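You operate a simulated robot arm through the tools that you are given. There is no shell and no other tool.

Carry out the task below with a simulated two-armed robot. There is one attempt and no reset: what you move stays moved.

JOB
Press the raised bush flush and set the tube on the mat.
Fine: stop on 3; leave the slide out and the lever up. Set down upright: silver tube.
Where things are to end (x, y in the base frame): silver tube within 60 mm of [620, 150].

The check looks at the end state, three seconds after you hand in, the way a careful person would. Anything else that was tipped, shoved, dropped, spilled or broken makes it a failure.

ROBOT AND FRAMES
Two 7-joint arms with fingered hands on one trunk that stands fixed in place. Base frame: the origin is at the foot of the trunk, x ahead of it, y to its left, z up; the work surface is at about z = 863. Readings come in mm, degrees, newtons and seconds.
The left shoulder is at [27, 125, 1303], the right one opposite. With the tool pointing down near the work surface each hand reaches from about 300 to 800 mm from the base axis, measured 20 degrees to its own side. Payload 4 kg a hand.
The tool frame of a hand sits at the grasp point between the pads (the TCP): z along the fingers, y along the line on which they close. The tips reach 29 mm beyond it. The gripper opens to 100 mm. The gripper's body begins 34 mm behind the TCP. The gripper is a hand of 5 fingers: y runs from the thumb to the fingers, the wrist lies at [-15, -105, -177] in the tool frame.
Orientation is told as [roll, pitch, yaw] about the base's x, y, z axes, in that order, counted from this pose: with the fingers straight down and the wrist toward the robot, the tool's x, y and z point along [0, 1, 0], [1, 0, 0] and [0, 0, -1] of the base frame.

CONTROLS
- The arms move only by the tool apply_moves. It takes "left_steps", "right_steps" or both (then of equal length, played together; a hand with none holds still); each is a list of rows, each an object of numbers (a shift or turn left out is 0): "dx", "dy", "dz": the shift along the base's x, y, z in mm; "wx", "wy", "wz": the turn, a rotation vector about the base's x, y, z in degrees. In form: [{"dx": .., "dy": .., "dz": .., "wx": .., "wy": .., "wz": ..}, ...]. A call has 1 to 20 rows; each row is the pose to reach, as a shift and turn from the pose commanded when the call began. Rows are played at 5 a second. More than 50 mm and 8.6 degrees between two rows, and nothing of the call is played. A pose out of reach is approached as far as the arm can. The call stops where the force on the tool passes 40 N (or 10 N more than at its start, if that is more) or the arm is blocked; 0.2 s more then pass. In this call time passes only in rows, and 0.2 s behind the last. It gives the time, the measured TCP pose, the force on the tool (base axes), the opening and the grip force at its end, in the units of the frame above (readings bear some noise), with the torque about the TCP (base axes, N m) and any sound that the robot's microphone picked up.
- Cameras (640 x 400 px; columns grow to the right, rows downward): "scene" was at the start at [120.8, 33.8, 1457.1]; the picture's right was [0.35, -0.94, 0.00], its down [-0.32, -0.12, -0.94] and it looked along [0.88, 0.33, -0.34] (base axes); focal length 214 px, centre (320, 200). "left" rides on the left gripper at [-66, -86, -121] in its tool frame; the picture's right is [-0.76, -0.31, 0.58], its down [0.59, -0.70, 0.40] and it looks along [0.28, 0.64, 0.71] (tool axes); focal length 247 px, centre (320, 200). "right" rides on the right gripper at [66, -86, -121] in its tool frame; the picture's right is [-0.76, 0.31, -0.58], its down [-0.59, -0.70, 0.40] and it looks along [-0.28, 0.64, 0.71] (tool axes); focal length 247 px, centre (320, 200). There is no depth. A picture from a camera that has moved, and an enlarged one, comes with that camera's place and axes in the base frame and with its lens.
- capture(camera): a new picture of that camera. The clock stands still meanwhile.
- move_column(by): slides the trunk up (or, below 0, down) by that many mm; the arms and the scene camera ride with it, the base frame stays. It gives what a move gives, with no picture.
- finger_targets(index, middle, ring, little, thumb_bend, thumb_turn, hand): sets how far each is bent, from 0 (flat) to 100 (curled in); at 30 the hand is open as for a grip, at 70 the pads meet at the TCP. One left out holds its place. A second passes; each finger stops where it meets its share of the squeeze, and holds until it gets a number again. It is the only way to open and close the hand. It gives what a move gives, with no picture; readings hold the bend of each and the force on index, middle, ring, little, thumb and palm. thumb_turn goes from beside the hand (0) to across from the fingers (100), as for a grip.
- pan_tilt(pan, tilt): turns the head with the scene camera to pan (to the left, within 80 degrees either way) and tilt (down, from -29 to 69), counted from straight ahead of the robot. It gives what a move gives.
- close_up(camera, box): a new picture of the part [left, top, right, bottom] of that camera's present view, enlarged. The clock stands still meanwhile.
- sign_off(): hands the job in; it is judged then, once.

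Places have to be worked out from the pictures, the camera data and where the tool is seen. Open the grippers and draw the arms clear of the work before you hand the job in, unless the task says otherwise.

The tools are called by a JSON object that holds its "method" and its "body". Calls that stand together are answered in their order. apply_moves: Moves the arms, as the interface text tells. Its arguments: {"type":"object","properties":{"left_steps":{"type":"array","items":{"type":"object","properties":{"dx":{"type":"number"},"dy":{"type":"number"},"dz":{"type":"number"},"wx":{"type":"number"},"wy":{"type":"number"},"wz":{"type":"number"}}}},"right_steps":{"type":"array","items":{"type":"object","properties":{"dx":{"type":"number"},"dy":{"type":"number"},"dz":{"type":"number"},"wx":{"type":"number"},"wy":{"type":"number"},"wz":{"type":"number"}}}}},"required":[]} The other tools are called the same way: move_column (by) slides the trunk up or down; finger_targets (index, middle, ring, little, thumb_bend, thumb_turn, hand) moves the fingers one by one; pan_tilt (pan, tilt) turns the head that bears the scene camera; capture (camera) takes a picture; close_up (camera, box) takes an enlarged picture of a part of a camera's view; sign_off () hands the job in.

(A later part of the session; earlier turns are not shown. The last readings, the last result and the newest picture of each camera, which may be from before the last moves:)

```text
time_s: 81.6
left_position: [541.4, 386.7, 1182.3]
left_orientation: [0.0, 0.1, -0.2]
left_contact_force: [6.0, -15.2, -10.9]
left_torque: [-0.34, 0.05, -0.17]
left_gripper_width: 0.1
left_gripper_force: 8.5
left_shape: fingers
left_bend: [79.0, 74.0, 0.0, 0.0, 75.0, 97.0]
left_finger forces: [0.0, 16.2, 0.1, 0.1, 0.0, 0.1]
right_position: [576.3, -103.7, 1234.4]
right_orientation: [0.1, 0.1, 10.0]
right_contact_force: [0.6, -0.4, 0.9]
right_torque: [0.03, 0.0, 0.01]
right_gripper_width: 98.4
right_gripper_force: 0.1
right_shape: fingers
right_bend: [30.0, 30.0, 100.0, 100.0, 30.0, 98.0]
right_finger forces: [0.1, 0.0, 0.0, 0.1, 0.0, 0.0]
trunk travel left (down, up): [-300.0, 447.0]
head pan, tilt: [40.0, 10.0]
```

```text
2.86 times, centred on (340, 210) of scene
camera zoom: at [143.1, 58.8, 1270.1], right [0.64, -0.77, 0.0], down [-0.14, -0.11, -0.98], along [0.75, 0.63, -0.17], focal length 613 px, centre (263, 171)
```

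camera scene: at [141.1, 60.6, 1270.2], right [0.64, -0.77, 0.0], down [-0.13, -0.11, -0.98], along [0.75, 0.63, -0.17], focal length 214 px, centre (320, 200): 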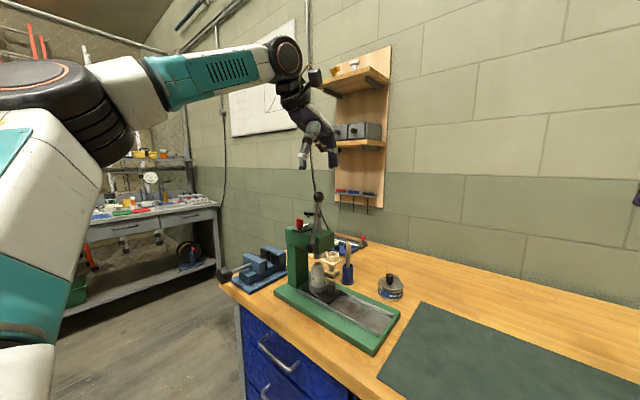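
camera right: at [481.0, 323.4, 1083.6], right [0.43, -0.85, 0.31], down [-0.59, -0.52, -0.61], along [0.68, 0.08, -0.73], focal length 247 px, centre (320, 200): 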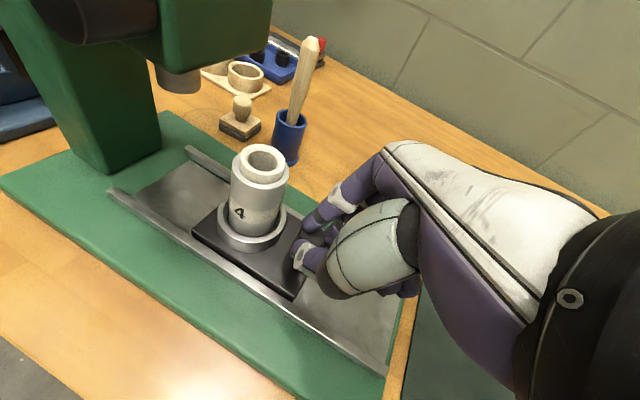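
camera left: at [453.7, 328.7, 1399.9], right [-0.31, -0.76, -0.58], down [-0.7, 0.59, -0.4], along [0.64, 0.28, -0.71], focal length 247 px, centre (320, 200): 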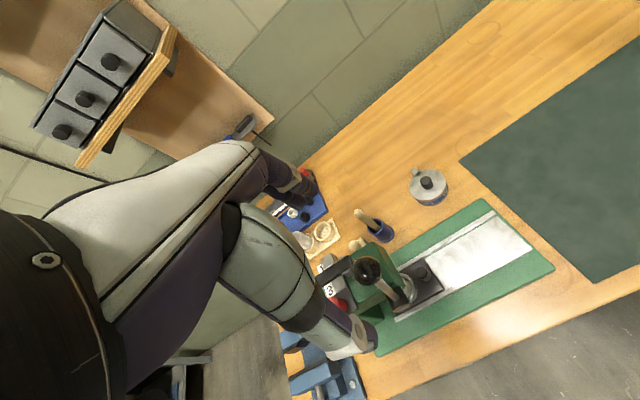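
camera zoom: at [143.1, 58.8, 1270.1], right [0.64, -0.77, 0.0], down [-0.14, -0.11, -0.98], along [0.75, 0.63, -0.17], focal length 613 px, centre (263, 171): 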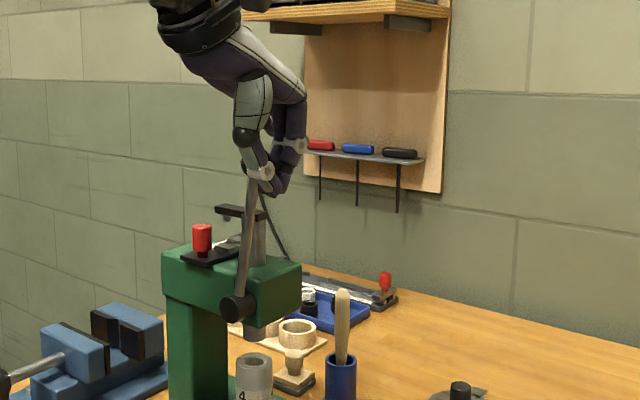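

The lever is at its upper stop (15 N reaction, no motion). I relieve the push, open the hand and lift off.

{"method": "apply_moves", "body": {"left_steps": [{"dy": -3}, {"dy": -5}]}}

{"method": "finger_targets", "body": {"hand": "left", "index": 30, "middle": 30, "thumb_bend": 30}}

{"method": "apply_moves", "body": {"left_steps": [{"dz": 30}, {"dz": 60}, {"dz": 90}]}}

{"method": "close_up", "body": {"camera": "scene", "box": [280, 140, 400, 280]}}

{"method": "close_up", "body": {"camera": "left", "box": [250, 150, 450, 380]}}

```text
time_s: 82.2
left_position: [541.3, 385.7, 1181.6]
left_orientation: [0.1, -0.1, 0.1]
left_contact_force: [9.0, -3.8, -6.3]
left_torque: [-0.13, 0.0, -0.15]
left_gripper_width: 0.0
left_gripper_force: 6.3
left_shape: fingers
left_bend: [79.0, 74.0, 0.0, 0.0, 75.0, 97.0]
left_finger forces: [0.0, 12.5, 0.0, 0.0, 0.1, 0.1]
right_position: [577.9, -103.3, 1234.5]
right_orientation: [0.1, 0.0, 10.0]
right_contact_force: [-0.1, -0.6, -0.2]
right_torque: [0.0, 0.02, 0.01]
right_gripper_width: 98.6
right_gripper_force: 0.1
right_shape: fingers
right_bend: [30.0, 30.0, 100.0, 100.0, 30.0, 98.0]
right_finger forces: [0.0, 0.0, 0.0, 0.1, 0.0, 0.0]
trunk travel left (down, up): [-300.0, 447.0]
head pan, tilt: [40.0, 10.0]
```

```text
time_s: 83.2
left_position: [538.5, 384.8, 1182.9]
left_orientation: [0.1, -0.1, 0.0]
left_contact_force: [0.2, 0.7, 0.1]
left_torque: [0.03, -0.02, 0.01]
left_gripper_width: 98.3
left_gripper_force: 0.0
left_shape: fingers
left_bend: [30.0, 30.0, 0.0, 0.0, 30.0, 97.0]
left_finger forces: [0.1, 0.0, 0.0, 0.0, 0.1, 0.0]
right_position: [575.6, -102.6, 1234.7]
right_orientation: [0.0, 0.0, 10.0]
right_contact_force: [-0.3, -0.8, 0.5]
right_torque: [0.01, -0.02, -0.01]
right_gripper_width: 98.3
right_gripper_force: 0.2
right_shape: fingers
right_bend: [30.0, 30.0, 100.0, 100.0, 30.0, 98.0]
right_finger forces: [0.0, 0.0, 0.0, 0.0, 0.1, 0.0]
trunk travel left (down, up): [-300.0, 447.0]
head pan, tilt: [40.0, 10.0]
```

```text
time_s: 84.0
left_position: [539.8, 389.1, 1272.4]
left_orientation: [0.0, -0.1, -0.1]
left_contact_force: [-0.6, -0.1, 0.2]
left_torque: [0.05, 0.0, 0.01]
left_gripper_width: 98.5
left_gripper_force: 0.0
left_shape: fingers
left_bend: [30.0, 30.0, 0.0, 0.0, 30.0, 98.0]
left_finger forces: [0.0, 0.1, 0.0, 0.1, 0.0, 0.0]
right_position: [575.0, -102.9, 1234.1]
right_orientation: [0.0, -0.1, 10.0]
right_contact_force: [0.1, 0.3, -0.2]
right_torque: [0.02, 0.0, -0.01]
right_gripper_width: 98.2
right_gripper_force: 0.1
right_shape: fingers
right_bend: [30.0, 30.0, 100.0, 100.0, 30.0, 98.0]
right_finger forces: [0.0, 0.0, 0.0, 0.0, 0.0, 0.0]
trunk travel left (down, up): [-300.0, 447.0]
head pan, tilt: [40.0, 10.0]
```

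```text
2.86 times, centred on (340, 210) of scene
camera zoom: at [141.0, 60.2, 1270.4], right [0.64, -0.77, 0.0], down [-0.13, -0.11, -0.98], along [0.75, 0.63, -0.17], focal length 613 px, centre (263, 171)
```

zoom: 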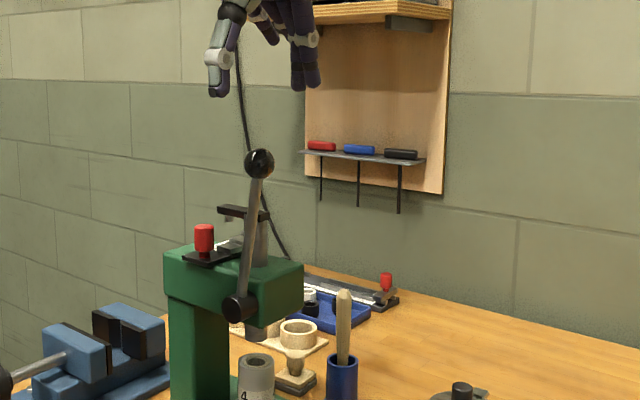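

```text
1.74 times, centred on (350, 265) of left
camera zoom: at [454.5, 323.4, 1392.0], right [-0.31, -0.76, -0.58], down [-0.7, 0.59, -0.4], along [0.64, 0.28, -0.71], focal length 430 px, centre (268, 87)
```

zoom: 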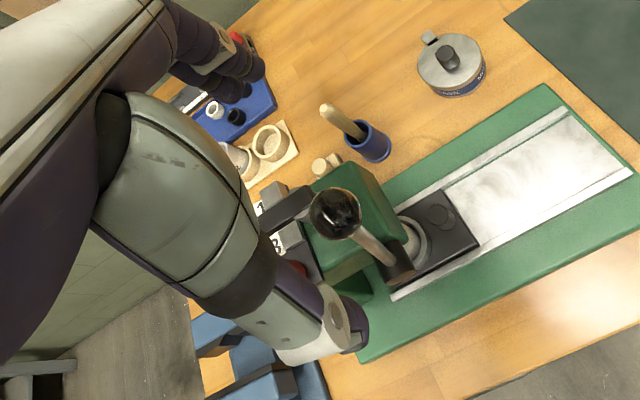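

The lever is back at its original upright position (ball ≈ 540, 399, 1185). I check the bush.

{"method": "close_up", "body": {"camera": "scene", "box": [308, 245, 348, 285]}}

{"method": "close_up", "body": {"camera": "scene", "box": [295, 200, 345, 250]}}

```text
10.00 times, centred on (328, 265) of scene
camera zoom: at [141.0, 60.2, 1270.4], right [0.64, -0.77, 0.0], down [-0.13, -0.11, -0.98], along [0.75, 0.63, -0.17], focal length 2145 px, centre (240, -450)
```

zoom: 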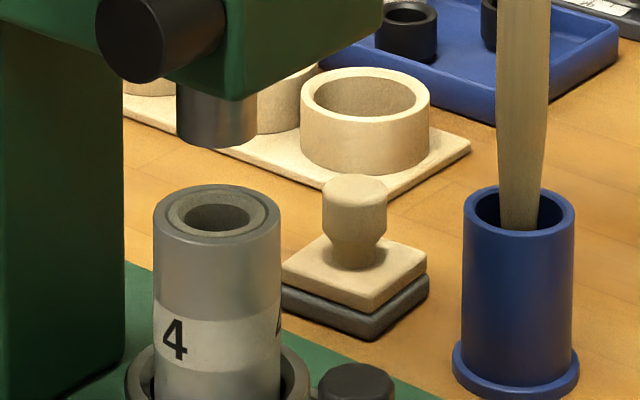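

```text
8.00 times, centred on (320, 225) of scene
camera zoom: at [141.0, 60.2, 1270.4], right [0.64, -0.77, 0.0], down [-0.13, -0.11, -0.98], along [0.75, 0.63, -0.17], focal length 1716 px, centre (320, 0)
```

zoom: 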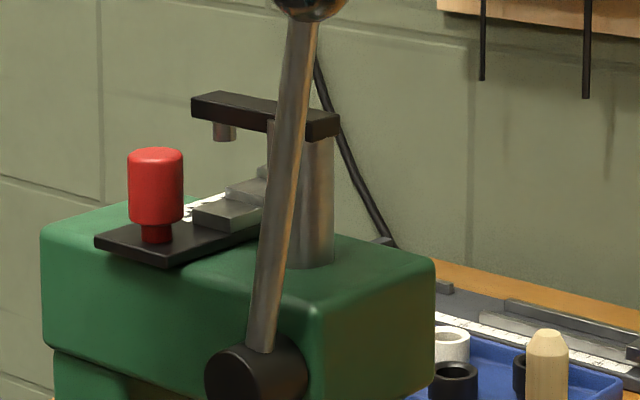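

The bush is flush and the stop still on 3. Now I take the left hand back around to the slide knob to pull the slide out.

{"method": "apply_moves", "body": {"left_steps": [{"dy": -40, "dx": -8, "wx": 7}, {"dy": -80, "dx": -16, "wx": 14}, {"dy": -115, "dx": -24, "dz": -20, "wx": 21}, {"dy": -140, "dx": -31, "dz": -50, "wx": 28}, {"dy": -145, "dx": -31, "dz": -85, "wx": 35}]}}

{"method": "apply_moves", "body": {"left_steps": [{"dx": 10, "dz": -40}, {"dx": 25, "dy": 15, "dz": -80}, {"dx": 45, "dy": 40, "dz": -115}, {"dx": 65, "dy": 70, "dz": -150}, {"dx": 78, "dy": 100, "dz": -185}]}}

{"method": "pan_tilt", "body": {"pan": 48, "tilt": 35}}

{"method": "close_up", "body": {"camera": "left", "box": [200, 150, 500, 390]}}

{"method": "close_up", "body": {"camera": "scene", "box": [320, 100, 420, 190]}}

```text
time_s: 85.2
left_position: [510.4, 238.0, 1189.8]
left_orientation: [35.1, 0.0, 0.1]
left_contact_force: [0.5, 0.2, -0.2]
left_torque: [0.01, -0.03, -0.02]
left_gripper_width: 98.4
left_gripper_force: 0.1
left_shape: fingers
left_bend: [30.0, 30.0, 0.0, 0.0, 30.0, 98.0]
left_finger forces: [0.0, 0.0, 0.0, 0.0, 0.0, 0.1]
right_position: [575.6, -103.3, 1234.1]
right_orientation: [0.1, 0.1, 10.0]
right_contact_force: [0.3, 0.1, -0.7]
right_torque: [0.0, 0.02, 0.03]
right_gripper_width: 98.3
right_gripper_force: 0.0
right_shape: fingers
right_bend: [30.0, 30.0, 100.0, 100.0, 30.0, 98.0]
right_finger forces: [0.1, 0.0, 0.1, 0.0, 0.1, 0.1]
trunk travel left (down, up): [-300.0, 447.0]
head pan, tilt: [40.0, 10.0]
```

```text
refused: row 4 steps farther than a row can; nothing moved
```

```text
time_s: 86.1
left_position: [509.4, 237.6, 1188.6]
left_orientation: [35.0, 0.1, 0.0]
left_contact_force: [0.3, 0.2, 0.4]
left_torque: [0.01, 0.01, -0.01]
left_gripper_width: 98.4
left_gripper_force: 0.1
left_shape: fingers
left_bend: [30.0, 30.0, 0.0, 0.0, 30.0, 98.0]
left_finger forces: [0.1, 0.0, 0.1, 0.0, 0.1, 0.1]
right_position: [575.7, -102.8, 1234.1]
right_orientation: [0.0, 0.1, 10.0]
right_contact_force: [0.2, 0.2, 0.0]
right_torque: [-0.01, 0.01, -0.01]
right_gripper_width: 98.4
right_gripper_force: 0.1
right_shape: fingers
right_bend: [30.0, 30.0, 100.0, 100.0, 30.0, 98.0]
right_finger forces: [0.1, 0.1, 0.1, 0.1, 0.0, 0.0]
trunk travel left (down, up): [-300.0, 447.0]
head pan, tilt: [48.0, 35.0]
```

```text
1.67 times, centred on (350, 270) of left
camera zoom: at [423.9, 115.6, 1249.8], right [-0.31, -0.29, -0.91], down [-0.7, 0.71, 0.01], along [0.64, 0.64, -0.42], focal length 412 px, centre (270, 83)
```

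zoom: 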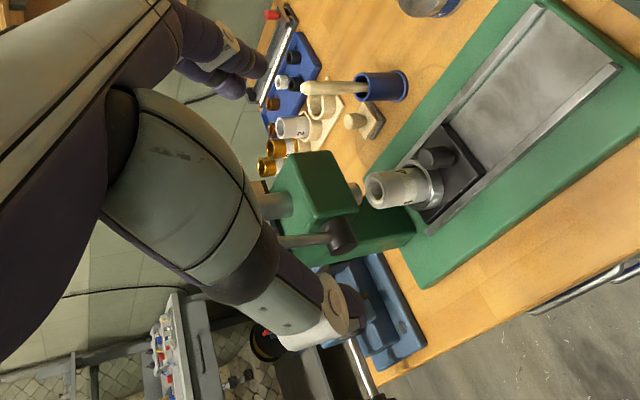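

```text
4.44 times, centred on (370, 145) of scene
camera zoom: at [128.8, 66.2, 1230.3], right [0.74, -0.67, 0.0], down [-0.38, -0.43, -0.82], along [0.55, 0.61, -0.57], focal length 953 px, centre (98, 444)
```

zoom: 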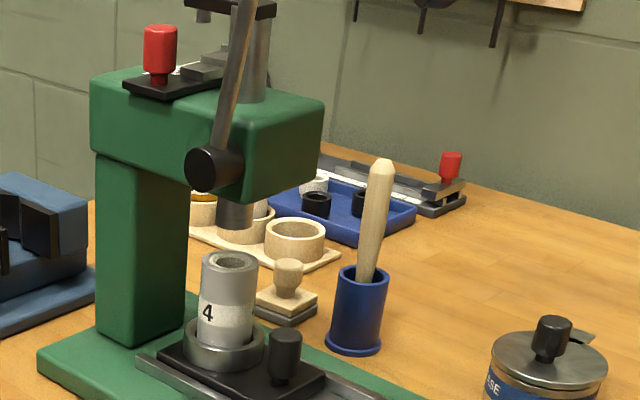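

The second move was refused (step too long); knob unchanged. I redo the approach with finer rows.

{"method": "apply_moves", "body": {"left_steps": [{"dx": 8, "dy": 4, "dz": -35}, {"dx": 20, "dy": 14, "dz": -68}, {"dx": 34, "dy": 30, "dz": -98}, {"dx": 50, "dy": 50, "dz": -128}, {"dx": 65, "dy": 72, "dz": -155}, {"dx": 77, "dy": 95, "dz": -180}, {"dx": 77, "dy": 110, "dz": -197}]}}

{"method": "close_up", "body": {"camera": "left", "box": [200, 150, 500, 390]}}

```text
time_s: 87.7
left_position: [587.0, 351.3, 991.0]
left_orientation: [35.0, 0.0, 0.1]
left_contact_force: [0.8, 0.3, -0.5]
left_torque: [-0.01, 0.01, -0.01]
left_gripper_width: 98.3
left_gripper_force: 0.1
left_shape: fingers
left_bend: [30.0, 30.0, 0.0, 0.0, 30.0, 98.0]
left_finger forces: [0.0, 0.0, 0.0, 0.0, 0.0, 0.1]
right_position: [575.6, -103.5, 1234.8]
right_orientation: [0.0, 0.0, 10.1]
right_contact_force: [-0.5, -0.4, 0.5]
right_torque: [-0.02, -0.01, 0.02]
right_gripper_width: 98.2
right_gripper_force: 0.0
right_shape: fingers
right_bend: [30.0, 30.0, 100.0, 100.0, 30.0, 98.0]
right_finger forces: [0.0, 0.1, 0.0, 0.1, 0.0, 0.1]
trunk travel left (down, up): [-300.0, 447.0]
head pan, tilt: [48.0, 35.0]
```

```text
1.67 times, centred on (350, 270) of left
camera zoom: at [500.9, 227.4, 1052.3], right [-0.31, -0.29, -0.91], down [-0.7, 0.71, 0.01], along [0.64, 0.64, -0.42], focal length 412 px, centre (270, 83)
```

zoom: 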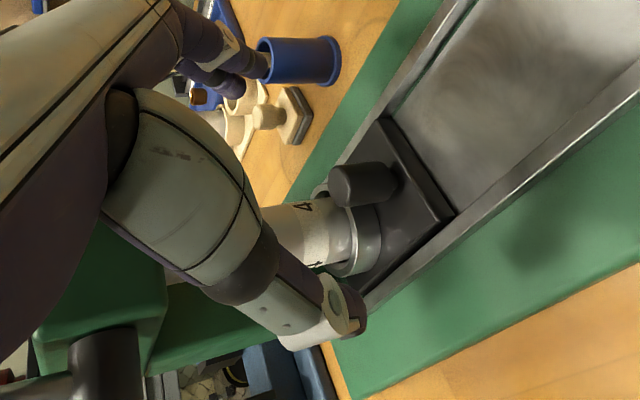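

Same view as at the earlier grip. I descend onto the knob and close.

{"method": "apply_moves", "body": {"left_steps": [{"dy": 10, "dz": -18}, {"dy": 19, "dz": -36}, {"dx": 0.5, "dy": 23.5, "dz": -48}]}}

{"method": "finger_targets", "body": {"hand": "left", "index": 74, "middle": 74, "thumb_bend": 74}}

{"method": "close_up", "body": {"camera": "left", "box": [200, 150, 500, 390]}}

```text
time_s: 88.5
left_position: [585.0, 373.5, 942.2]
left_orientation: [35.0, 0.0, 0.0]
left_contact_force: [-1.0, -0.8, -0.8]
left_torque: [0.01, 0.02, -0.02]
left_gripper_width: 98.3
left_gripper_force: 0.0
left_shape: fingers
left_bend: [30.0, 30.0, 0.0, 0.0, 30.0, 98.0]
left_finger forces: [0.1, 0.0, 0.0, 0.1, 0.0, 0.0]
right_position: [575.9, -102.7, 1234.4]
right_orientation: [0.0, -0.1, 10.0]
right_contact_force: [0.5, 0.0, -0.6]
right_torque: [0.02, -0.01, -0.02]
right_gripper_width: 98.6
right_gripper_force: 0.1
right_shape: fingers
right_bend: [30.0, 30.0, 100.0, 100.0, 30.0, 98.0]
right_finger forces: [0.0, 0.0, 0.1, 0.0, 0.0, 0.0]
trunk travel left (down, up): [-300.0, 447.0]
head pan, tilt: [48.0, 35.0]
```

```text
time_s: 89.5
left_position: [586.8, 373.4, 942.1]
left_orientation: [35.0, 0.0, -0.1]
left_contact_force: [12.0, -1.5, -0.6]
left_torque: [-0.04, -0.19, -0.23]
left_gripper_width: 2.3
left_gripper_force: 8.6
left_shape: fingers
left_bend: [72.0, 63.0, 0.0, 0.0, 72.0, 97.0]
left_finger forces: [6.1, 8.6, 0.0, 0.0, 2.5, 0.0]
right_position: [576.9, -102.8, 1233.4]
right_orientation: [0.1, 0.0, 10.1]
right_contact_force: [-0.1, -1.4, -0.3]
right_torque: [0.04, -0.01, 0.01]
right_gripper_width: 98.3
right_gripper_force: 0.0
right_shape: fingers
right_bend: [30.0, 30.0, 100.0, 100.0, 30.0, 98.0]
right_finger forces: [0.0, 0.0, 0.1, 0.1, 0.0, 0.0]
trunk travel left (down, up): [-300.0, 447.0]
head pan, tilt: [48.0, 35.0]
```

```text
1.67 times, centred on (350, 270) of left
camera zoom: at [501.3, 250.4, 1003.3], right [-0.31, -0.29, -0.91], down [-0.7, 0.71, 0.01], along [0.64, 0.64, -0.42], focal length 412 px, centre (270, 83)
```

zoom: 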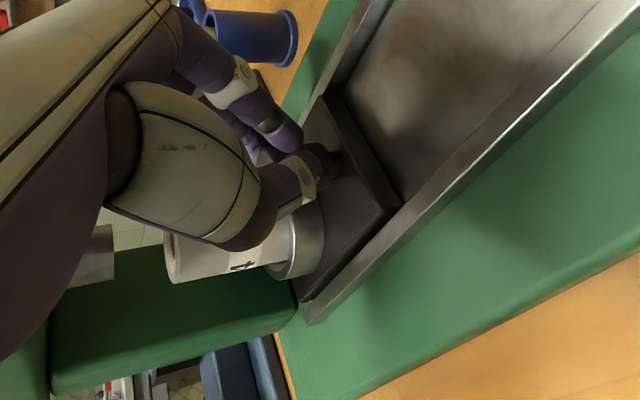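

The knob is held. I pull the slide out (−y) gently, 40 mm first.

{"method": "apply_moves", "body": {"left_steps": [{"dx": 2, "dy": -4}, {"dx": 3, "dy": -9}, {"dx": 3, "dy": -15}, {"dx": 3, "dy": -21}, {"dx": 3, "dy": -27}, {"dx": 3, "dy": -33}, {"dx": 3, "dy": -40}]}}

{"method": "close_up", "body": {"camera": "left", "box": [200, 150, 500, 390]}}

{"method": "close_up", "body": {"camera": "scene", "box": [310, 100, 450, 220]}}

```text
time_s: 91.1
left_position: [590.3, 332.8, 941.7]
left_orientation: [34.9, 0.1, -0.1]
left_contact_force: [3.0, 0.2, -0.1]
left_torque: [0.01, -0.03, -0.02]
left_gripper_width: 0.0
left_gripper_force: 2.8
left_shape: fingers
left_bend: [73.0, 64.0, 0.0, 0.0, 72.0, 97.0]
left_finger forces: [0.0, 5.4, 0.0, 0.0, 0.1, 0.0]
right_position: [576.3, -102.8, 1233.8]
right_orientation: [0.0, 0.0, 10.0]
right_contact_force: [-0.8, -0.1, 0.3]
right_torque: [-0.01, -0.03, 0.02]
right_gripper_width: 98.5
right_gripper_force: 0.2
right_shape: fingers
right_bend: [30.0, 30.0, 100.0, 100.0, 30.0, 98.0]
right_finger forces: [0.1, 0.0, 0.0, 0.0, 0.0, 0.0]
trunk travel left (down, up): [-300.0, 447.0]
head pan, tilt: [48.0, 35.0]
```

```text
1.67 times, centred on (350, 270) of left
camera zoom: at [504.5, 210.9, 1002.4], right [-0.31, -0.29, -0.91], down [-0.7, 0.71, 0.01], along [0.64, 0.64, -0.42], focal length 412 px, centre (270, 83)
```

zoom: 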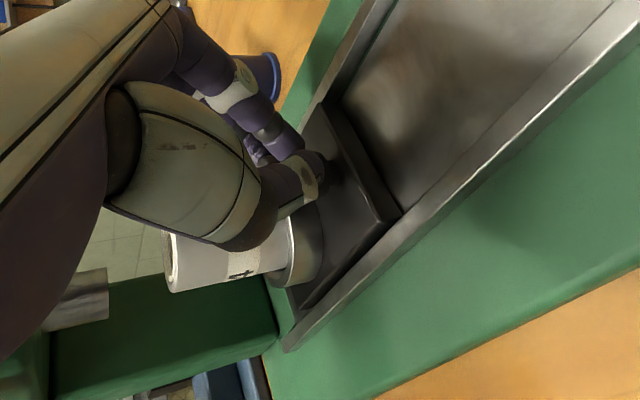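

```text
3.33 times, centred on (380, 160) of scene
camera zoom: at [129.3, 66.1, 1230.1], right [0.74, -0.67, 0.0], down [-0.38, -0.43, -0.82], along [0.55, 0.61, -0.57], focal length 715 px, centre (120, 333)
```

zoom: 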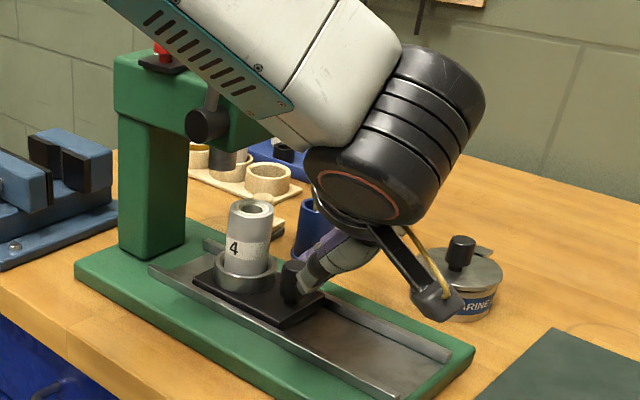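

The slide follows, hooked by the middle finger. I pull the remaining ~70 mm in two stages.

{"method": "apply_moves", "body": {"left_steps": [{"dx": -1, "dy": -5}, {"dx": -2, "dy": -11}, {"dx": -2, "dy": -17}, {"dx": -2, "dy": -23}, {"dx": -2, "dy": -29}, {"dx": -2, "dy": -35}, {"dx": -2, "dy": -41}, {"dx": -2, "dy": -47}]}}

{"method": "close_up", "body": {"camera": "left", "box": [200, 150, 500, 390]}}

{"method": "close_up", "body": {"camera": "scene", "box": [310, 100, 450, 220]}}

```text
time_s: 92.9
left_position: [589.9, 287.7, 941.8]
left_orientation: [35.0, -0.1, -0.1]
left_contact_force: [9.5, 0.7, 1.3]
left_torque: [0.01, -0.15, -0.17]
left_gripper_width: 0.1
left_gripper_force: 3.6
left_shape: fingers
left_bend: [73.0, 63.0, 0.0, 0.0, 72.0, 97.0]
left_finger forces: [0.0, 7.8, 0.0, 0.0, 0.1, 0.1]
right_position: [576.6, -102.4, 1234.2]
right_orientation: [0.0, 0.1, 9.9]
right_contact_force: [0.0, 0.6, 1.4]
right_torque: [0.03, 0.01, 0.04]
right_gripper_width: 98.7
right_gripper_force: 0.2
right_shape: fingers
right_bend: [30.0, 30.0, 100.0, 100.0, 30.0, 98.0]
right_finger forces: [0.0, 0.0, 0.0, 0.0, 0.0, 0.1]
trunk travel left (down, up): [-300.0, 447.0]
head pan, tilt: [48.0, 35.0]
```

```text
1.67 times, centred on (350, 270) of left
camera zoom: at [502.7, 165.2, 1002.5], right [-0.31, -0.29, -0.91], down [-0.7, 0.71, 0.01], along [0.64, 0.64, -0.42], focal length 412 px, centre (270, 83)
```

zoom: 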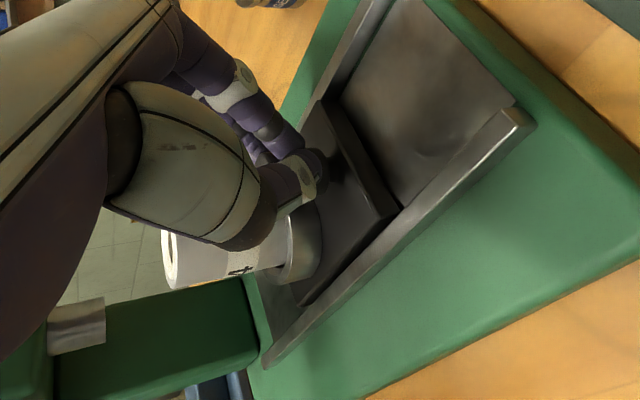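

```text
3.33 times, centred on (380, 160) of scene
camera zoom: at [129.7, 66.1, 1230.1], right [0.74, -0.67, 0.0], down [-0.38, -0.43, -0.82], along [0.55, 0.61, -0.57], focal length 715 px, centre (120, 333)
```

zoom: 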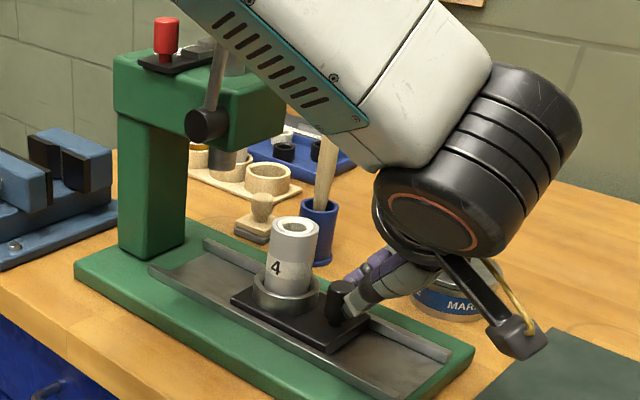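

Another ~27 mm to go. I continue slowly until the out stop is felt.

{"method": "apply_moves", "body": {"left_steps": [{"dy": -5}, {"dy": -10}, {"dy": -15}, {"dy": -19}, {"dy": -22}, {"dy": -25}, {"dy": -28}]}}

{"method": "close_up", "body": {"camera": "left", "box": [200, 150, 500, 390]}}

{"method": "close_up", "body": {"camera": "scene", "box": [310, 100, 450, 220]}}

```text
time_s: 94.5
left_position: [588.9, 260.1, 942.0]
left_orientation: [35.0, 0.1, 0.1]
left_contact_force: [5.4, -2.0, 0.7]
left_torque: [0.0, -0.07, -0.1]
left_gripper_width: 0.1
left_gripper_force: 3.3
left_shape: fingers
left_bend: [73.0, 63.0, 0.0, 0.0, 72.0, 97.0]
left_finger forces: [0.0, 6.5, 0.0, 0.0, 0.0, 0.0]
right_position: [576.6, -104.6, 1233.4]
right_orientation: [-0.1, 0.1, 10.0]
right_contact_force: [0.2, 0.9, 0.3]
right_torque: [-0.03, -0.02, 0.01]
right_gripper_width: 98.5
right_gripper_force: 0.0
right_shape: fingers
right_bend: [30.0, 30.0, 100.0, 100.0, 30.0, 98.0]
right_finger forces: [0.0, 0.1, 0.1, 0.0, 0.0, 0.0]
trunk travel left (down, up): [-300.0, 447.0]
head pan, tilt: [48.0, 35.0]
```

```text
1.67 times, centred on (350, 270) of left
camera zoom: at [502.9, 137.0, 1002.7], right [-0.31, -0.29, -0.91], down [-0.7, 0.71, 0.01], along [0.64, 0.64, -0.42], focal length 412 px, centre (270, 83)
```

zoom: 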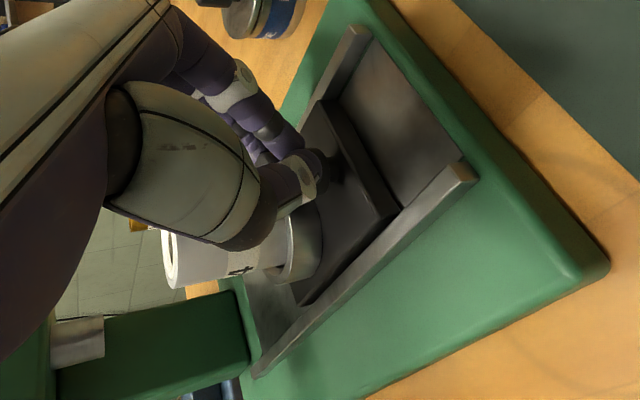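

```text
3.33 times, centred on (380, 160) of scene
camera zoom: at [129.4, 66.0, 1230.1], right [0.74, -0.67, 0.0], down [-0.38, -0.43, -0.82], along [0.55, 0.61, -0.57], focal length 715 px, centre (120, 333)
```

zoom: 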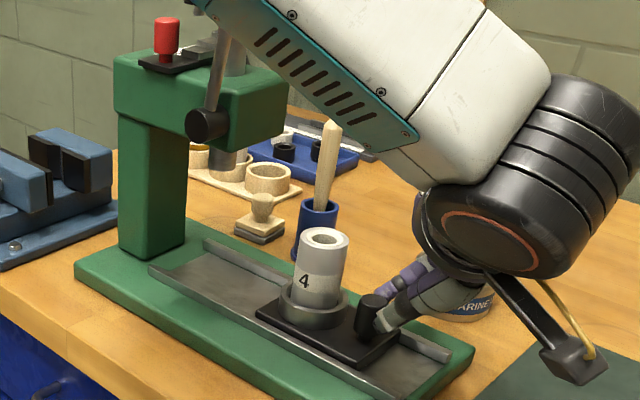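

Back at about its starting position. I pull a few mm more to see if the out stop is reached.

{"method": "apply_moves", "body": {"left_steps": [{"dy": -2}, {"dy": -4}, {"dy": -6}]}}

{"method": "close_up", "body": {"camera": "scene", "box": [310, 100, 450, 220]}}

```text
time_s: 95.3
left_position: [589.2, 253.3, 941.1]
left_orientation: [35.1, 0.1, -0.2]
left_contact_force: [8.2, -1.6, 1.0]
left_torque: [-0.03, -0.11, -0.16]
left_gripper_width: 0.0
left_gripper_force: 4.0
left_shape: fingers
left_bend: [73.0, 63.0, 0.0, 0.0, 72.0, 97.0]
left_finger forces: [0.0, 7.4, 0.0, 0.0, 0.0, 0.1]
right_position: [576.4, -103.8, 1234.2]
right_orientation: [0.0, 0.0, 10.0]
right_contact_force: [-0.1, 0.0, -0.6]
right_torque: [0.0, 0.02, -0.02]
right_gripper_width: 98.5
right_gripper_force: 0.1
right_shape: fingers
right_bend: [30.0, 30.0, 100.0, 100.0, 30.0, 98.0]
right_finger forces: [0.0, 0.0, 0.1, 0.0, 0.0, 0.1]
trunk travel left (down, up): [-300.0, 447.0]
head pan, tilt: [48.0, 35.0]
```

```text
3.33 times, centred on (380, 160) of scene
camera zoom: at [129.7, 65.8, 1230.1], right [0.74, -0.67, 0.0], down [-0.38, -0.43, -0.82], along [0.55, 0.61, -0.57], focal length 715 px, centre (120, 333)
```

zoom: 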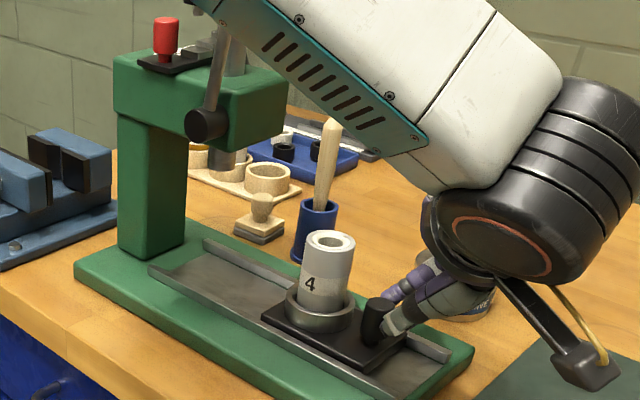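

The slide still followed. I keep pulling a little to find the stop.

{"method": "apply_moves", "body": {"left_steps": [{"dy": -2}, {"dy": -4}, {"dy": -6}, {"dy": -8}]}}

{"method": "close_up", "body": {"camera": "scene", "box": [310, 100, 450, 220]}}

```text
time_s: 96.3
left_position: [588.3, 245.5, 941.4]
left_orientation: [34.9, 0.1, 0.0]
left_contact_force: [6.6, 3.1, 0.3]
left_torque: [0.05, -0.11, -0.15]
left_gripper_width: 0.0
left_gripper_force: 2.3
left_shape: fingers
left_bend: [73.0, 63.0, 0.0, 0.0, 72.0, 97.0]
left_finger forces: [0.1, 5.7, 0.0, 0.0, 0.0, 0.0]
right_position: [576.0, -103.6, 1233.0]
right_orientation: [0.0, 0.0, 10.0]
right_contact_force: [-0.5, 0.4, 0.2]
right_torque: [-0.02, -0.03, 0.0]
right_gripper_width: 98.6
right_gripper_force: 0.2
right_shape: fingers
right_bend: [30.0, 30.0, 100.0, 100.0, 30.0, 98.0]
right_finger forces: [0.0, 0.0, 0.0, 0.1, 0.0, 0.0]
trunk travel left (down, up): [-300.0, 447.0]
head pan, tilt: [48.0, 35.0]
```

```text
3.33 times, centred on (380, 160) of scene
camera zoom: at [129.4, 66.6, 1230.1], right [0.74, -0.67, 0.0], down [-0.38, -0.43, -0.82], along [0.55, 0.61, -0.57], focal length 715 px, centre (120, 333)
```

zoom: 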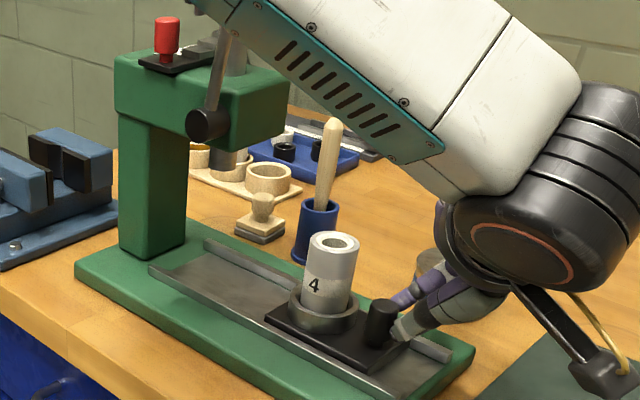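

The hand moved 8 mm but the slide only ~2 mm, with a counterforce: it is at its out stop. I open the hand, lift away, and check the slide.

{"method": "finger_targets", "body": {"hand": "left", "index": 30, "middle": 30, "thumb_bend": 30}}

{"method": "apply_moves", "body": {"left_steps": [{"dz": 30, "dy": -5}, {"dz": 70, "dy": -10}, {"dz": 110, "dy": -15}, {"dz": 150, "dy": -15, "dx": -15}, {"dz": 190, "dy": -15, "dx": -40}, {"dz": 230, "dy": -15, "dx": -65}]}}

{"method": "close_up", "body": {"camera": "scene", "box": [310, 100, 450, 220]}}

{"method": "capture", "body": {"camera": "left"}}

```text
time_s: 97.3
left_position: [588.1, 245.5, 941.6]
left_orientation: [35.0, -0.1, 0.1]
left_contact_force: [-0.1, -0.2, -0.1]
left_torque: [-0.04, 0.02, 0.0]
left_gripper_width: 98.4
left_gripper_force: 0.1
left_shape: fingers
left_bend: [30.0, 30.0, 0.0, 0.0, 30.0, 97.0]
left_finger forces: [0.0, 0.0, 0.0, 0.0, 0.1, 0.0]
right_position: [575.7, -103.2, 1233.9]
right_orientation: [0.0, 0.0, 10.0]
right_contact_force: [-0.9, -0.5, 0.3]
right_torque: [0.04, -0.01, 0.04]
right_gripper_width: 98.3
right_gripper_force: 0.1
right_shape: fingers
right_bend: [30.0, 30.0, 100.0, 100.0, 30.0, 98.0]
right_finger forces: [0.1, 0.0, 0.0, 0.0, 0.0, 0.0]
trunk travel left (down, up): [-300.0, 447.0]
head pan, tilt: [48.0, 35.0]
```

```text
time_s: 98.7
left_position: [520.5, 230.2, 1171.7]
left_orientation: [35.0, 0.0, -0.1]
left_contact_force: [-0.5, -0.5, 0.6]
left_torque: [-0.03, 0.04, -0.01]
left_gripper_width: 98.4
left_gripper_force: 0.1
left_shape: fingers
left_bend: [30.0, 30.0, 0.0, 0.0, 30.0, 98.0]
left_finger forces: [0.0, 0.0, 0.0, 0.0, 0.0, 0.1]
right_position: [574.6, -103.0, 1235.5]
right_orientation: [0.0, 0.0, 10.1]
right_contact_force: [-0.4, 0.1, -0.1]
right_torque: [0.01, 0.01, -0.02]
right_gripper_width: 98.1
right_gripper_force: 0.0
right_shape: fingers
right_bend: [30.0, 30.0, 100.0, 100.0, 30.0, 98.0]
right_finger forces: [0.0, 0.0, 0.0, 0.0, 0.0, 0.0]
trunk travel left (down, up): [-300.0, 447.0]
head pan, tilt: [48.0, 35.0]
```

```text
3.33 times, centred on (380, 160) of scene
camera zoom: at [127.7, 66.0, 1230.4], right [0.74, -0.67, 0.0], down [-0.38, -0.43, -0.82], along [0.55, 0.61, -0.57], focal length 715 px, centre (120, 333)
```

zoom: 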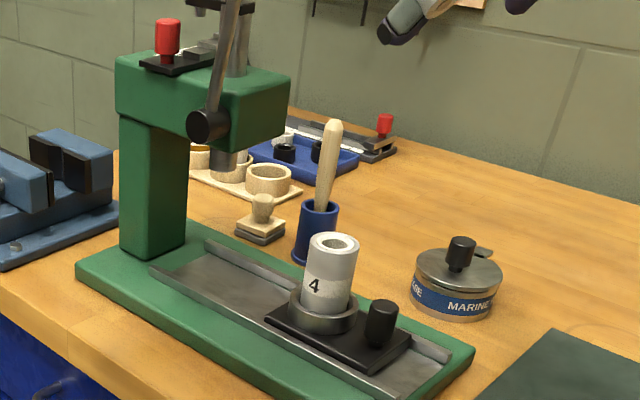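

```text
taken
camera left: at [434.7, 107.4, 1232.7], right [-0.31, -0.29, -0.91], down [-0.7, 0.71, 0.01], along [0.64, 0.64, -0.42], focal length 247 px, centre (320, 200)
```

left: 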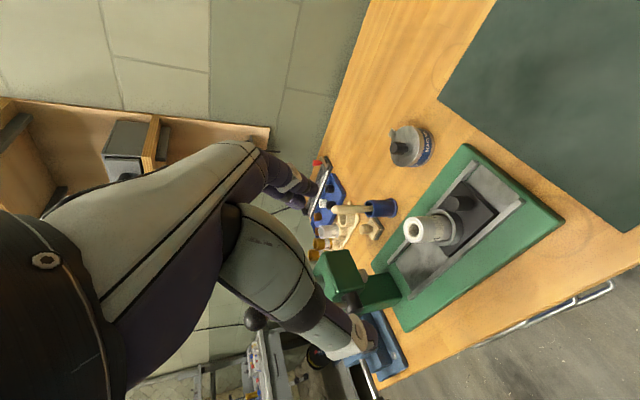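

The slide is out as at the start. Next I fetch the tube; first a close look from the left camera to fix its axis.

{"method": "close_up", "body": {"camera": "left", "box": [370, 160, 540, 300]}}

{"method": "close_up", "body": {"camera": "scene", "box": [355, 140, 405, 185]}}

```text
2.86 times, centred on (455, 230) of left
camera zoom: at [434.7, 107.4, 1232.7], right [-0.31, -0.29, -0.91], down [-0.7, 0.71, 0.01], along [0.64, 0.64, -0.42], focal length 706 px, centre (-66, 114)
```

zoom: 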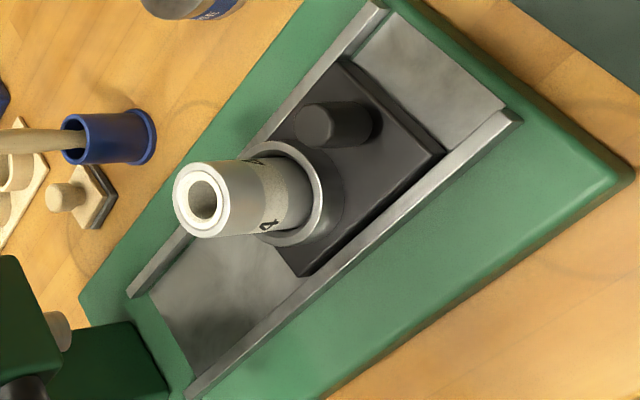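

```text
8.89 times, centred on (380, 162) of scene
camera zoom: at [127.7, 66.0, 1230.4], right [0.74, -0.67, 0.0], down [-0.38, -0.43, -0.82], along [0.55, 0.61, -0.57], focal length 1906 px, centre (-213, 533)
```

zoom: 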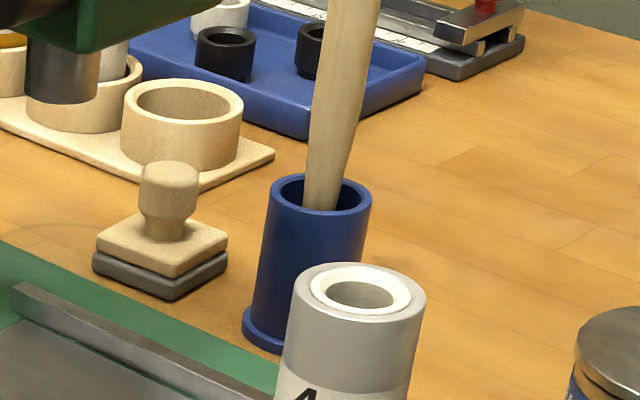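

Tube axis ≈ (588, 325), rim z ≈ 963. I go to a hover above it with 20° lean.

{"method": "apply_moves", "body": {"left_steps": [{"dx": 13, "dy": 16, "dz": -26, "wx": -3}, {"dx": 27, "dy": 32, "dz": -52, "wx": -6}, {"dx": 40, "dy": 50, "dz": -78, "wx": -9}, {"dx": 54, "dy": 68, "dz": -104, "wx": -12}, {"dx": 67, "dy": 85, "dz": -130, "wx": -15}]}}

{"method": "close_up", "body": {"camera": "left", "box": [250, 150, 500, 390]}}

{"method": "close_up", "body": {"camera": "scene", "box": [320, 80, 440, 200]}}

```text
time_s: 99.9
left_position: [588.6, 314.8, 1040.7]
left_orientation: [19.9, 0.0, -0.1]
left_contact_force: [0.5, -0.2, -0.4]
left_torque: [-0.02, 0.0, 0.0]
left_gripper_width: 98.4
left_gripper_force: 0.0
left_shape: fingers
left_bend: [30.0, 30.0, 0.0, 0.0, 30.0, 98.0]
left_finger forces: [0.0, 0.0, 0.1, 0.0, 0.0, 0.0]
right_position: [575.1, -101.8, 1234.3]
right_orientation: [0.0, 0.2, 9.9]
right_contact_force: [1.0, -0.2, 0.1]
right_torque: [-0.01, -0.01, -0.02]
right_gripper_width: 98.4
right_gripper_force: 0.1
right_shape: fingers
right_bend: [30.0, 30.0, 100.0, 100.0, 30.0, 98.0]
right_finger forces: [0.1, 0.0, 0.0, 0.1, 0.0, 0.0]
trunk travel left (down, up): [-300.0, 447.0]
head pan, tilt: [48.0, 35.0]
```

```text
1.67 times, centred on (375, 270) of left
camera zoom: at [504.3, 212.2, 1131.4], right [-0.31, -0.51, -0.8], down [-0.7, 0.69, -0.17], along [0.64, 0.51, -0.57], focal length 412 px, centre (228, 83)
```

zoom: 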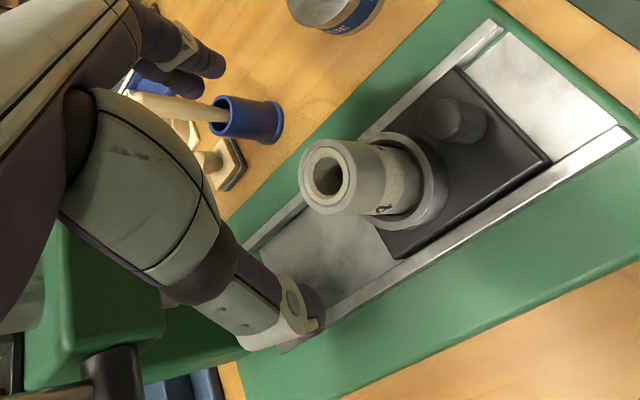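

```text
3.33 times, centred on (380, 140) of scene
camera zoom: at [129.1, 66.7, 1230.1], right [0.74, -0.67, 0.0], down [-0.38, -0.43, -0.82], along [0.55, 0.61, -0.57], focal length 715 px, centre (120, 400)
```

zoom: 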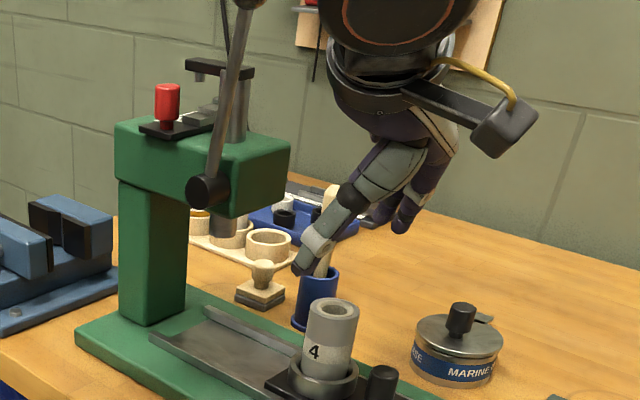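

Tube at (588.5, 325) confirmed. I descend to TCP (588.5, 319, 961), with fingertips just above the socket ring, and close thumb, index and middle.

{"method": "apply_moves", "body": {"left_steps": [{"dy": 2, "dz": -30}, {"dy": 4, "dz": -55}, {"dy": 4, "dz": -70}, {"dy": 4, "dz": -79}]}}

{"method": "close_up", "body": {"camera": "left", "box": [250, 150, 500, 390]}}

{"method": "close_up", "body": {"camera": "scene", "box": [330, 100, 430, 200]}}

```text
time_s: 100.9
left_position: [590.1, 320.0, 961.1]
left_orientation: [20.0, 0.1, -0.1]
left_contact_force: [-0.3, 1.1, 0.5]
left_torque: [-0.03, -0.02, 0.01]
left_gripper_width: 98.2
left_gripper_force: 0.1
left_shape: fingers
left_bend: [30.0, 30.0, 0.0, 0.0, 30.0, 98.0]
left_finger forces: [0.0, 0.0, 0.0, 0.1, 0.0, 0.1]
right_position: [575.5, -104.1, 1234.4]
right_orientation: [0.0, 0.0, 10.0]
right_contact_force: [0.2, -0.4, -0.6]
right_torque: [0.03, 0.01, 0.0]
right_gripper_width: 98.6
right_gripper_force: 0.1
right_shape: fingers
right_bend: [30.0, 30.0, 100.0, 100.0, 30.0, 98.0]
right_finger forces: [0.1, 0.0, 0.1, 0.1, 0.0, 0.1]
trunk travel left (down, up): [-300.0, 447.0]
head pan, tilt: [48.0, 35.0]
```

```text
1.67 times, centred on (375, 270) of left
camera zoom: at [504.3, 217.4, 1051.0], right [-0.31, -0.51, -0.8], down [-0.7, 0.69, -0.17], along [0.64, 0.51, -0.57], focal length 412 px, centre (228, 83)
```

zoom: 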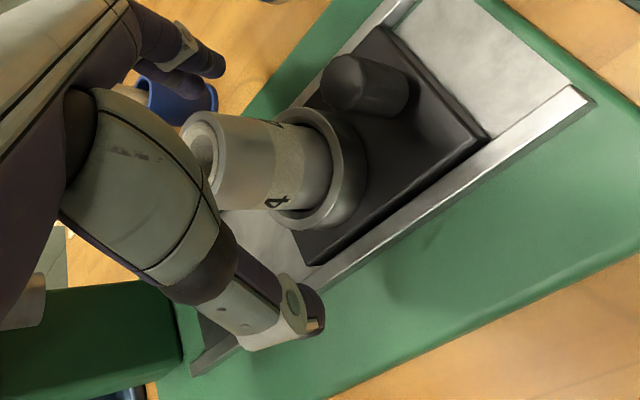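

```text
4.00 times, centred on (380, 150) of scene
camera zoom: at [128.9, 66.2, 1230.2], right [0.74, -0.67, 0.0], down [-0.38, -0.43, -0.82], along [0.55, 0.61, -0.57], focal length 858 px, centre (80, 400)
```

zoom: 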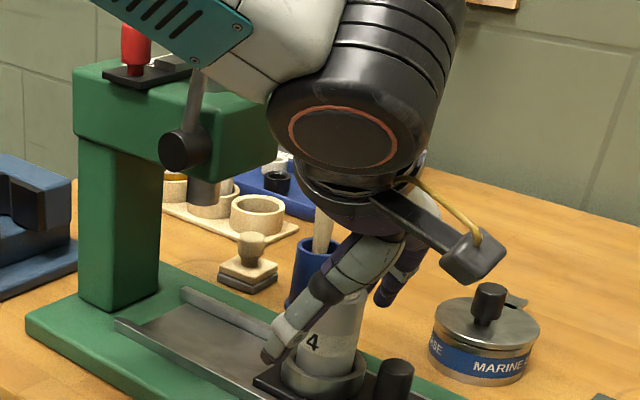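

Thumb and fingers straddle the tube. I close on it.

{"method": "finger_targets", "body": {"hand": "left", "index": 72, "middle": 72, "thumb_bend": 72}}

{"method": "close_up", "body": {"camera": "left", "box": [250, 150, 500, 390]}}

{"method": "close_up", "body": {"camera": "scene", "box": [330, 100, 430, 200]}}

```text
time_s: 101.9
left_position: [590.8, 320.7, 961.9]
left_orientation: [20.0, 0.0, 0.0]
left_contact_force: [2.4, 1.8, 4.6]
left_torque: [0.02, -0.03, -0.03]
left_gripper_width: 32.8
left_gripper_force: 14.1
left_shape: fingers
left_bend: [59.0, 64.0, 0.0, 0.0, 61.0, 96.0]
left_finger forces: [7.6, 7.4, 0.0, 0.0, 12.7, 0.1]
right_position: [574.7, -102.8, 1234.8]
right_orientation: [0.1, 0.0, 9.9]
right_contact_force: [0.7, -0.9, 0.2]
right_torque: [0.03, -0.03, -0.03]
right_gripper_width: 98.5
right_gripper_force: 0.1
right_shape: fingers
right_bend: [30.0, 30.0, 100.0, 100.0, 30.0, 98.0]
right_finger forces: [0.1, 0.1, 0.1, 0.1, 0.1, 0.0]
trunk travel left (down, up): [-300.0, 447.0]
head pan, tilt: [48.0, 35.0]
```

```text
1.67 times, centred on (375, 270) of left
camera zoom: at [504.4, 217.3, 1051.7], right [-0.31, -0.51, -0.8], down [-0.7, 0.69, -0.17], along [0.64, 0.51, -0.57], focal length 412 px, centre (228, 83)
```

zoom: 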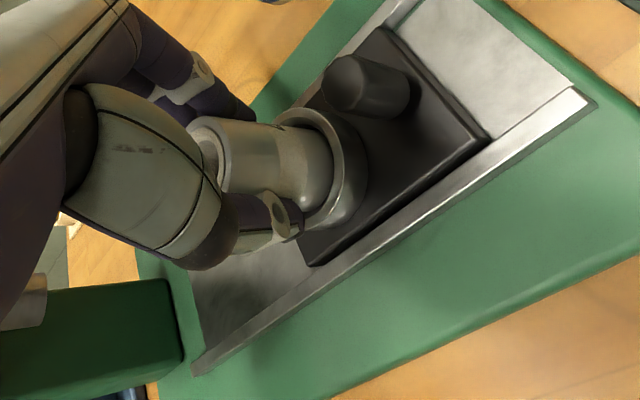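

```text
4.00 times, centred on (380, 150) of scene
camera zoom: at [128.8, 66.1, 1230.2], right [0.74, -0.67, 0.0], down [-0.38, -0.43, -0.82], along [0.55, 0.61, -0.57], focal length 858 px, centre (80, 400)
```

zoom: 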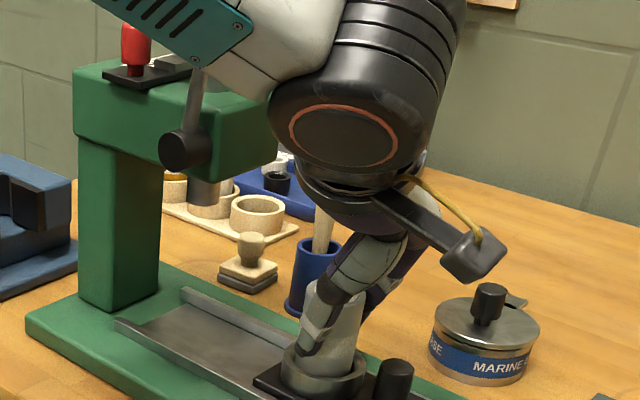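

A balanced grip (7.6 + 7.4 vs 12.7 N). I lift straight up slowly out of the socket.

{"method": "apply_moves", "body": {"left_steps": [{"dz": 3}, {"dz": 7}, {"dz": 12}, {"dz": 18}, {"dz": 25}, {"dz": 33}, {"dz": 41}]}}

{"method": "close_up", "body": {"camera": "left", "box": [250, 150, 500, 390]}}

{"method": "close_up", "body": {"camera": "scene", "box": [330, 100, 430, 200]}}

```text
time_s: 103.5
left_position: [589.1, 320.0, 1004.2]
left_orientation: [20.0, 0.0, 0.0]
left_contact_force: [-0.2, 0.3, 0.0]
left_torque: [0.0, -0.01, 0.02]
left_gripper_width: 32.4
left_gripper_force: 12.8
left_shape: fingers
left_bend: [59.0, 64.0, 0.0, 0.0, 61.0, 95.0]
left_finger forces: [7.0, 5.6, 0.0, 0.0, 12.9, 0.0]
right_position: [575.6, -102.4, 1234.4]
right_orientation: [0.0, 0.0, 10.0]
right_contact_force: [0.3, -0.4, -0.5]
right_torque: [-0.01, -0.03, 0.01]
right_gripper_width: 98.1
right_gripper_force: 0.1
right_shape: fingers
right_bend: [30.0, 30.0, 100.0, 100.0, 30.0, 98.0]
right_finger forces: [0.1, 0.0, 0.0, 0.0, 0.1, 0.0]
trunk travel left (down, up): [-300.0, 447.0]
head pan, tilt: [48.0, 35.0]
```

```text
1.67 times, centred on (375, 270) of left
camera zoom: at [503.7, 217.3, 1094.8], right [-0.31, -0.51, -0.8], down [-0.7, 0.69, -0.17], along [0.64, 0.51, -0.57], focal length 412 px, centre (228, 83)
```

zoom: 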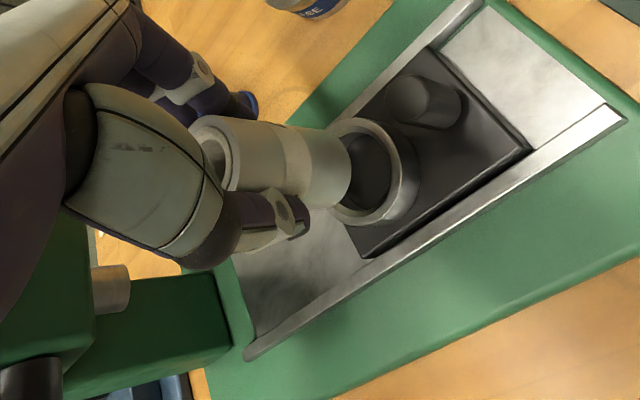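

```text
4.00 times, centred on (380, 150) of scene
camera zoom: at [128.7, 66.1, 1230.2], right [0.74, -0.67, 0.0], down [-0.38, -0.43, -0.82], along [0.55, 0.61, -0.57], focal length 858 px, centre (80, 400)
```

zoom: 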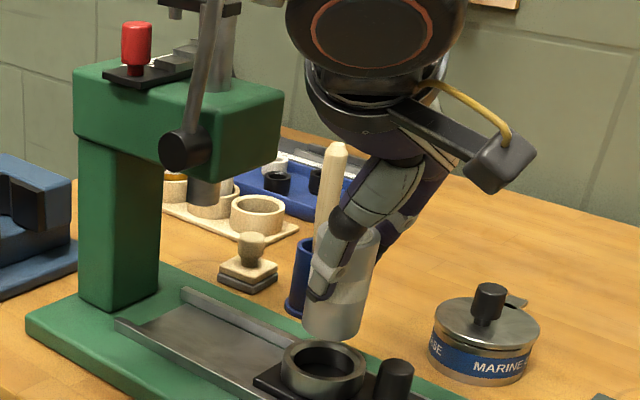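

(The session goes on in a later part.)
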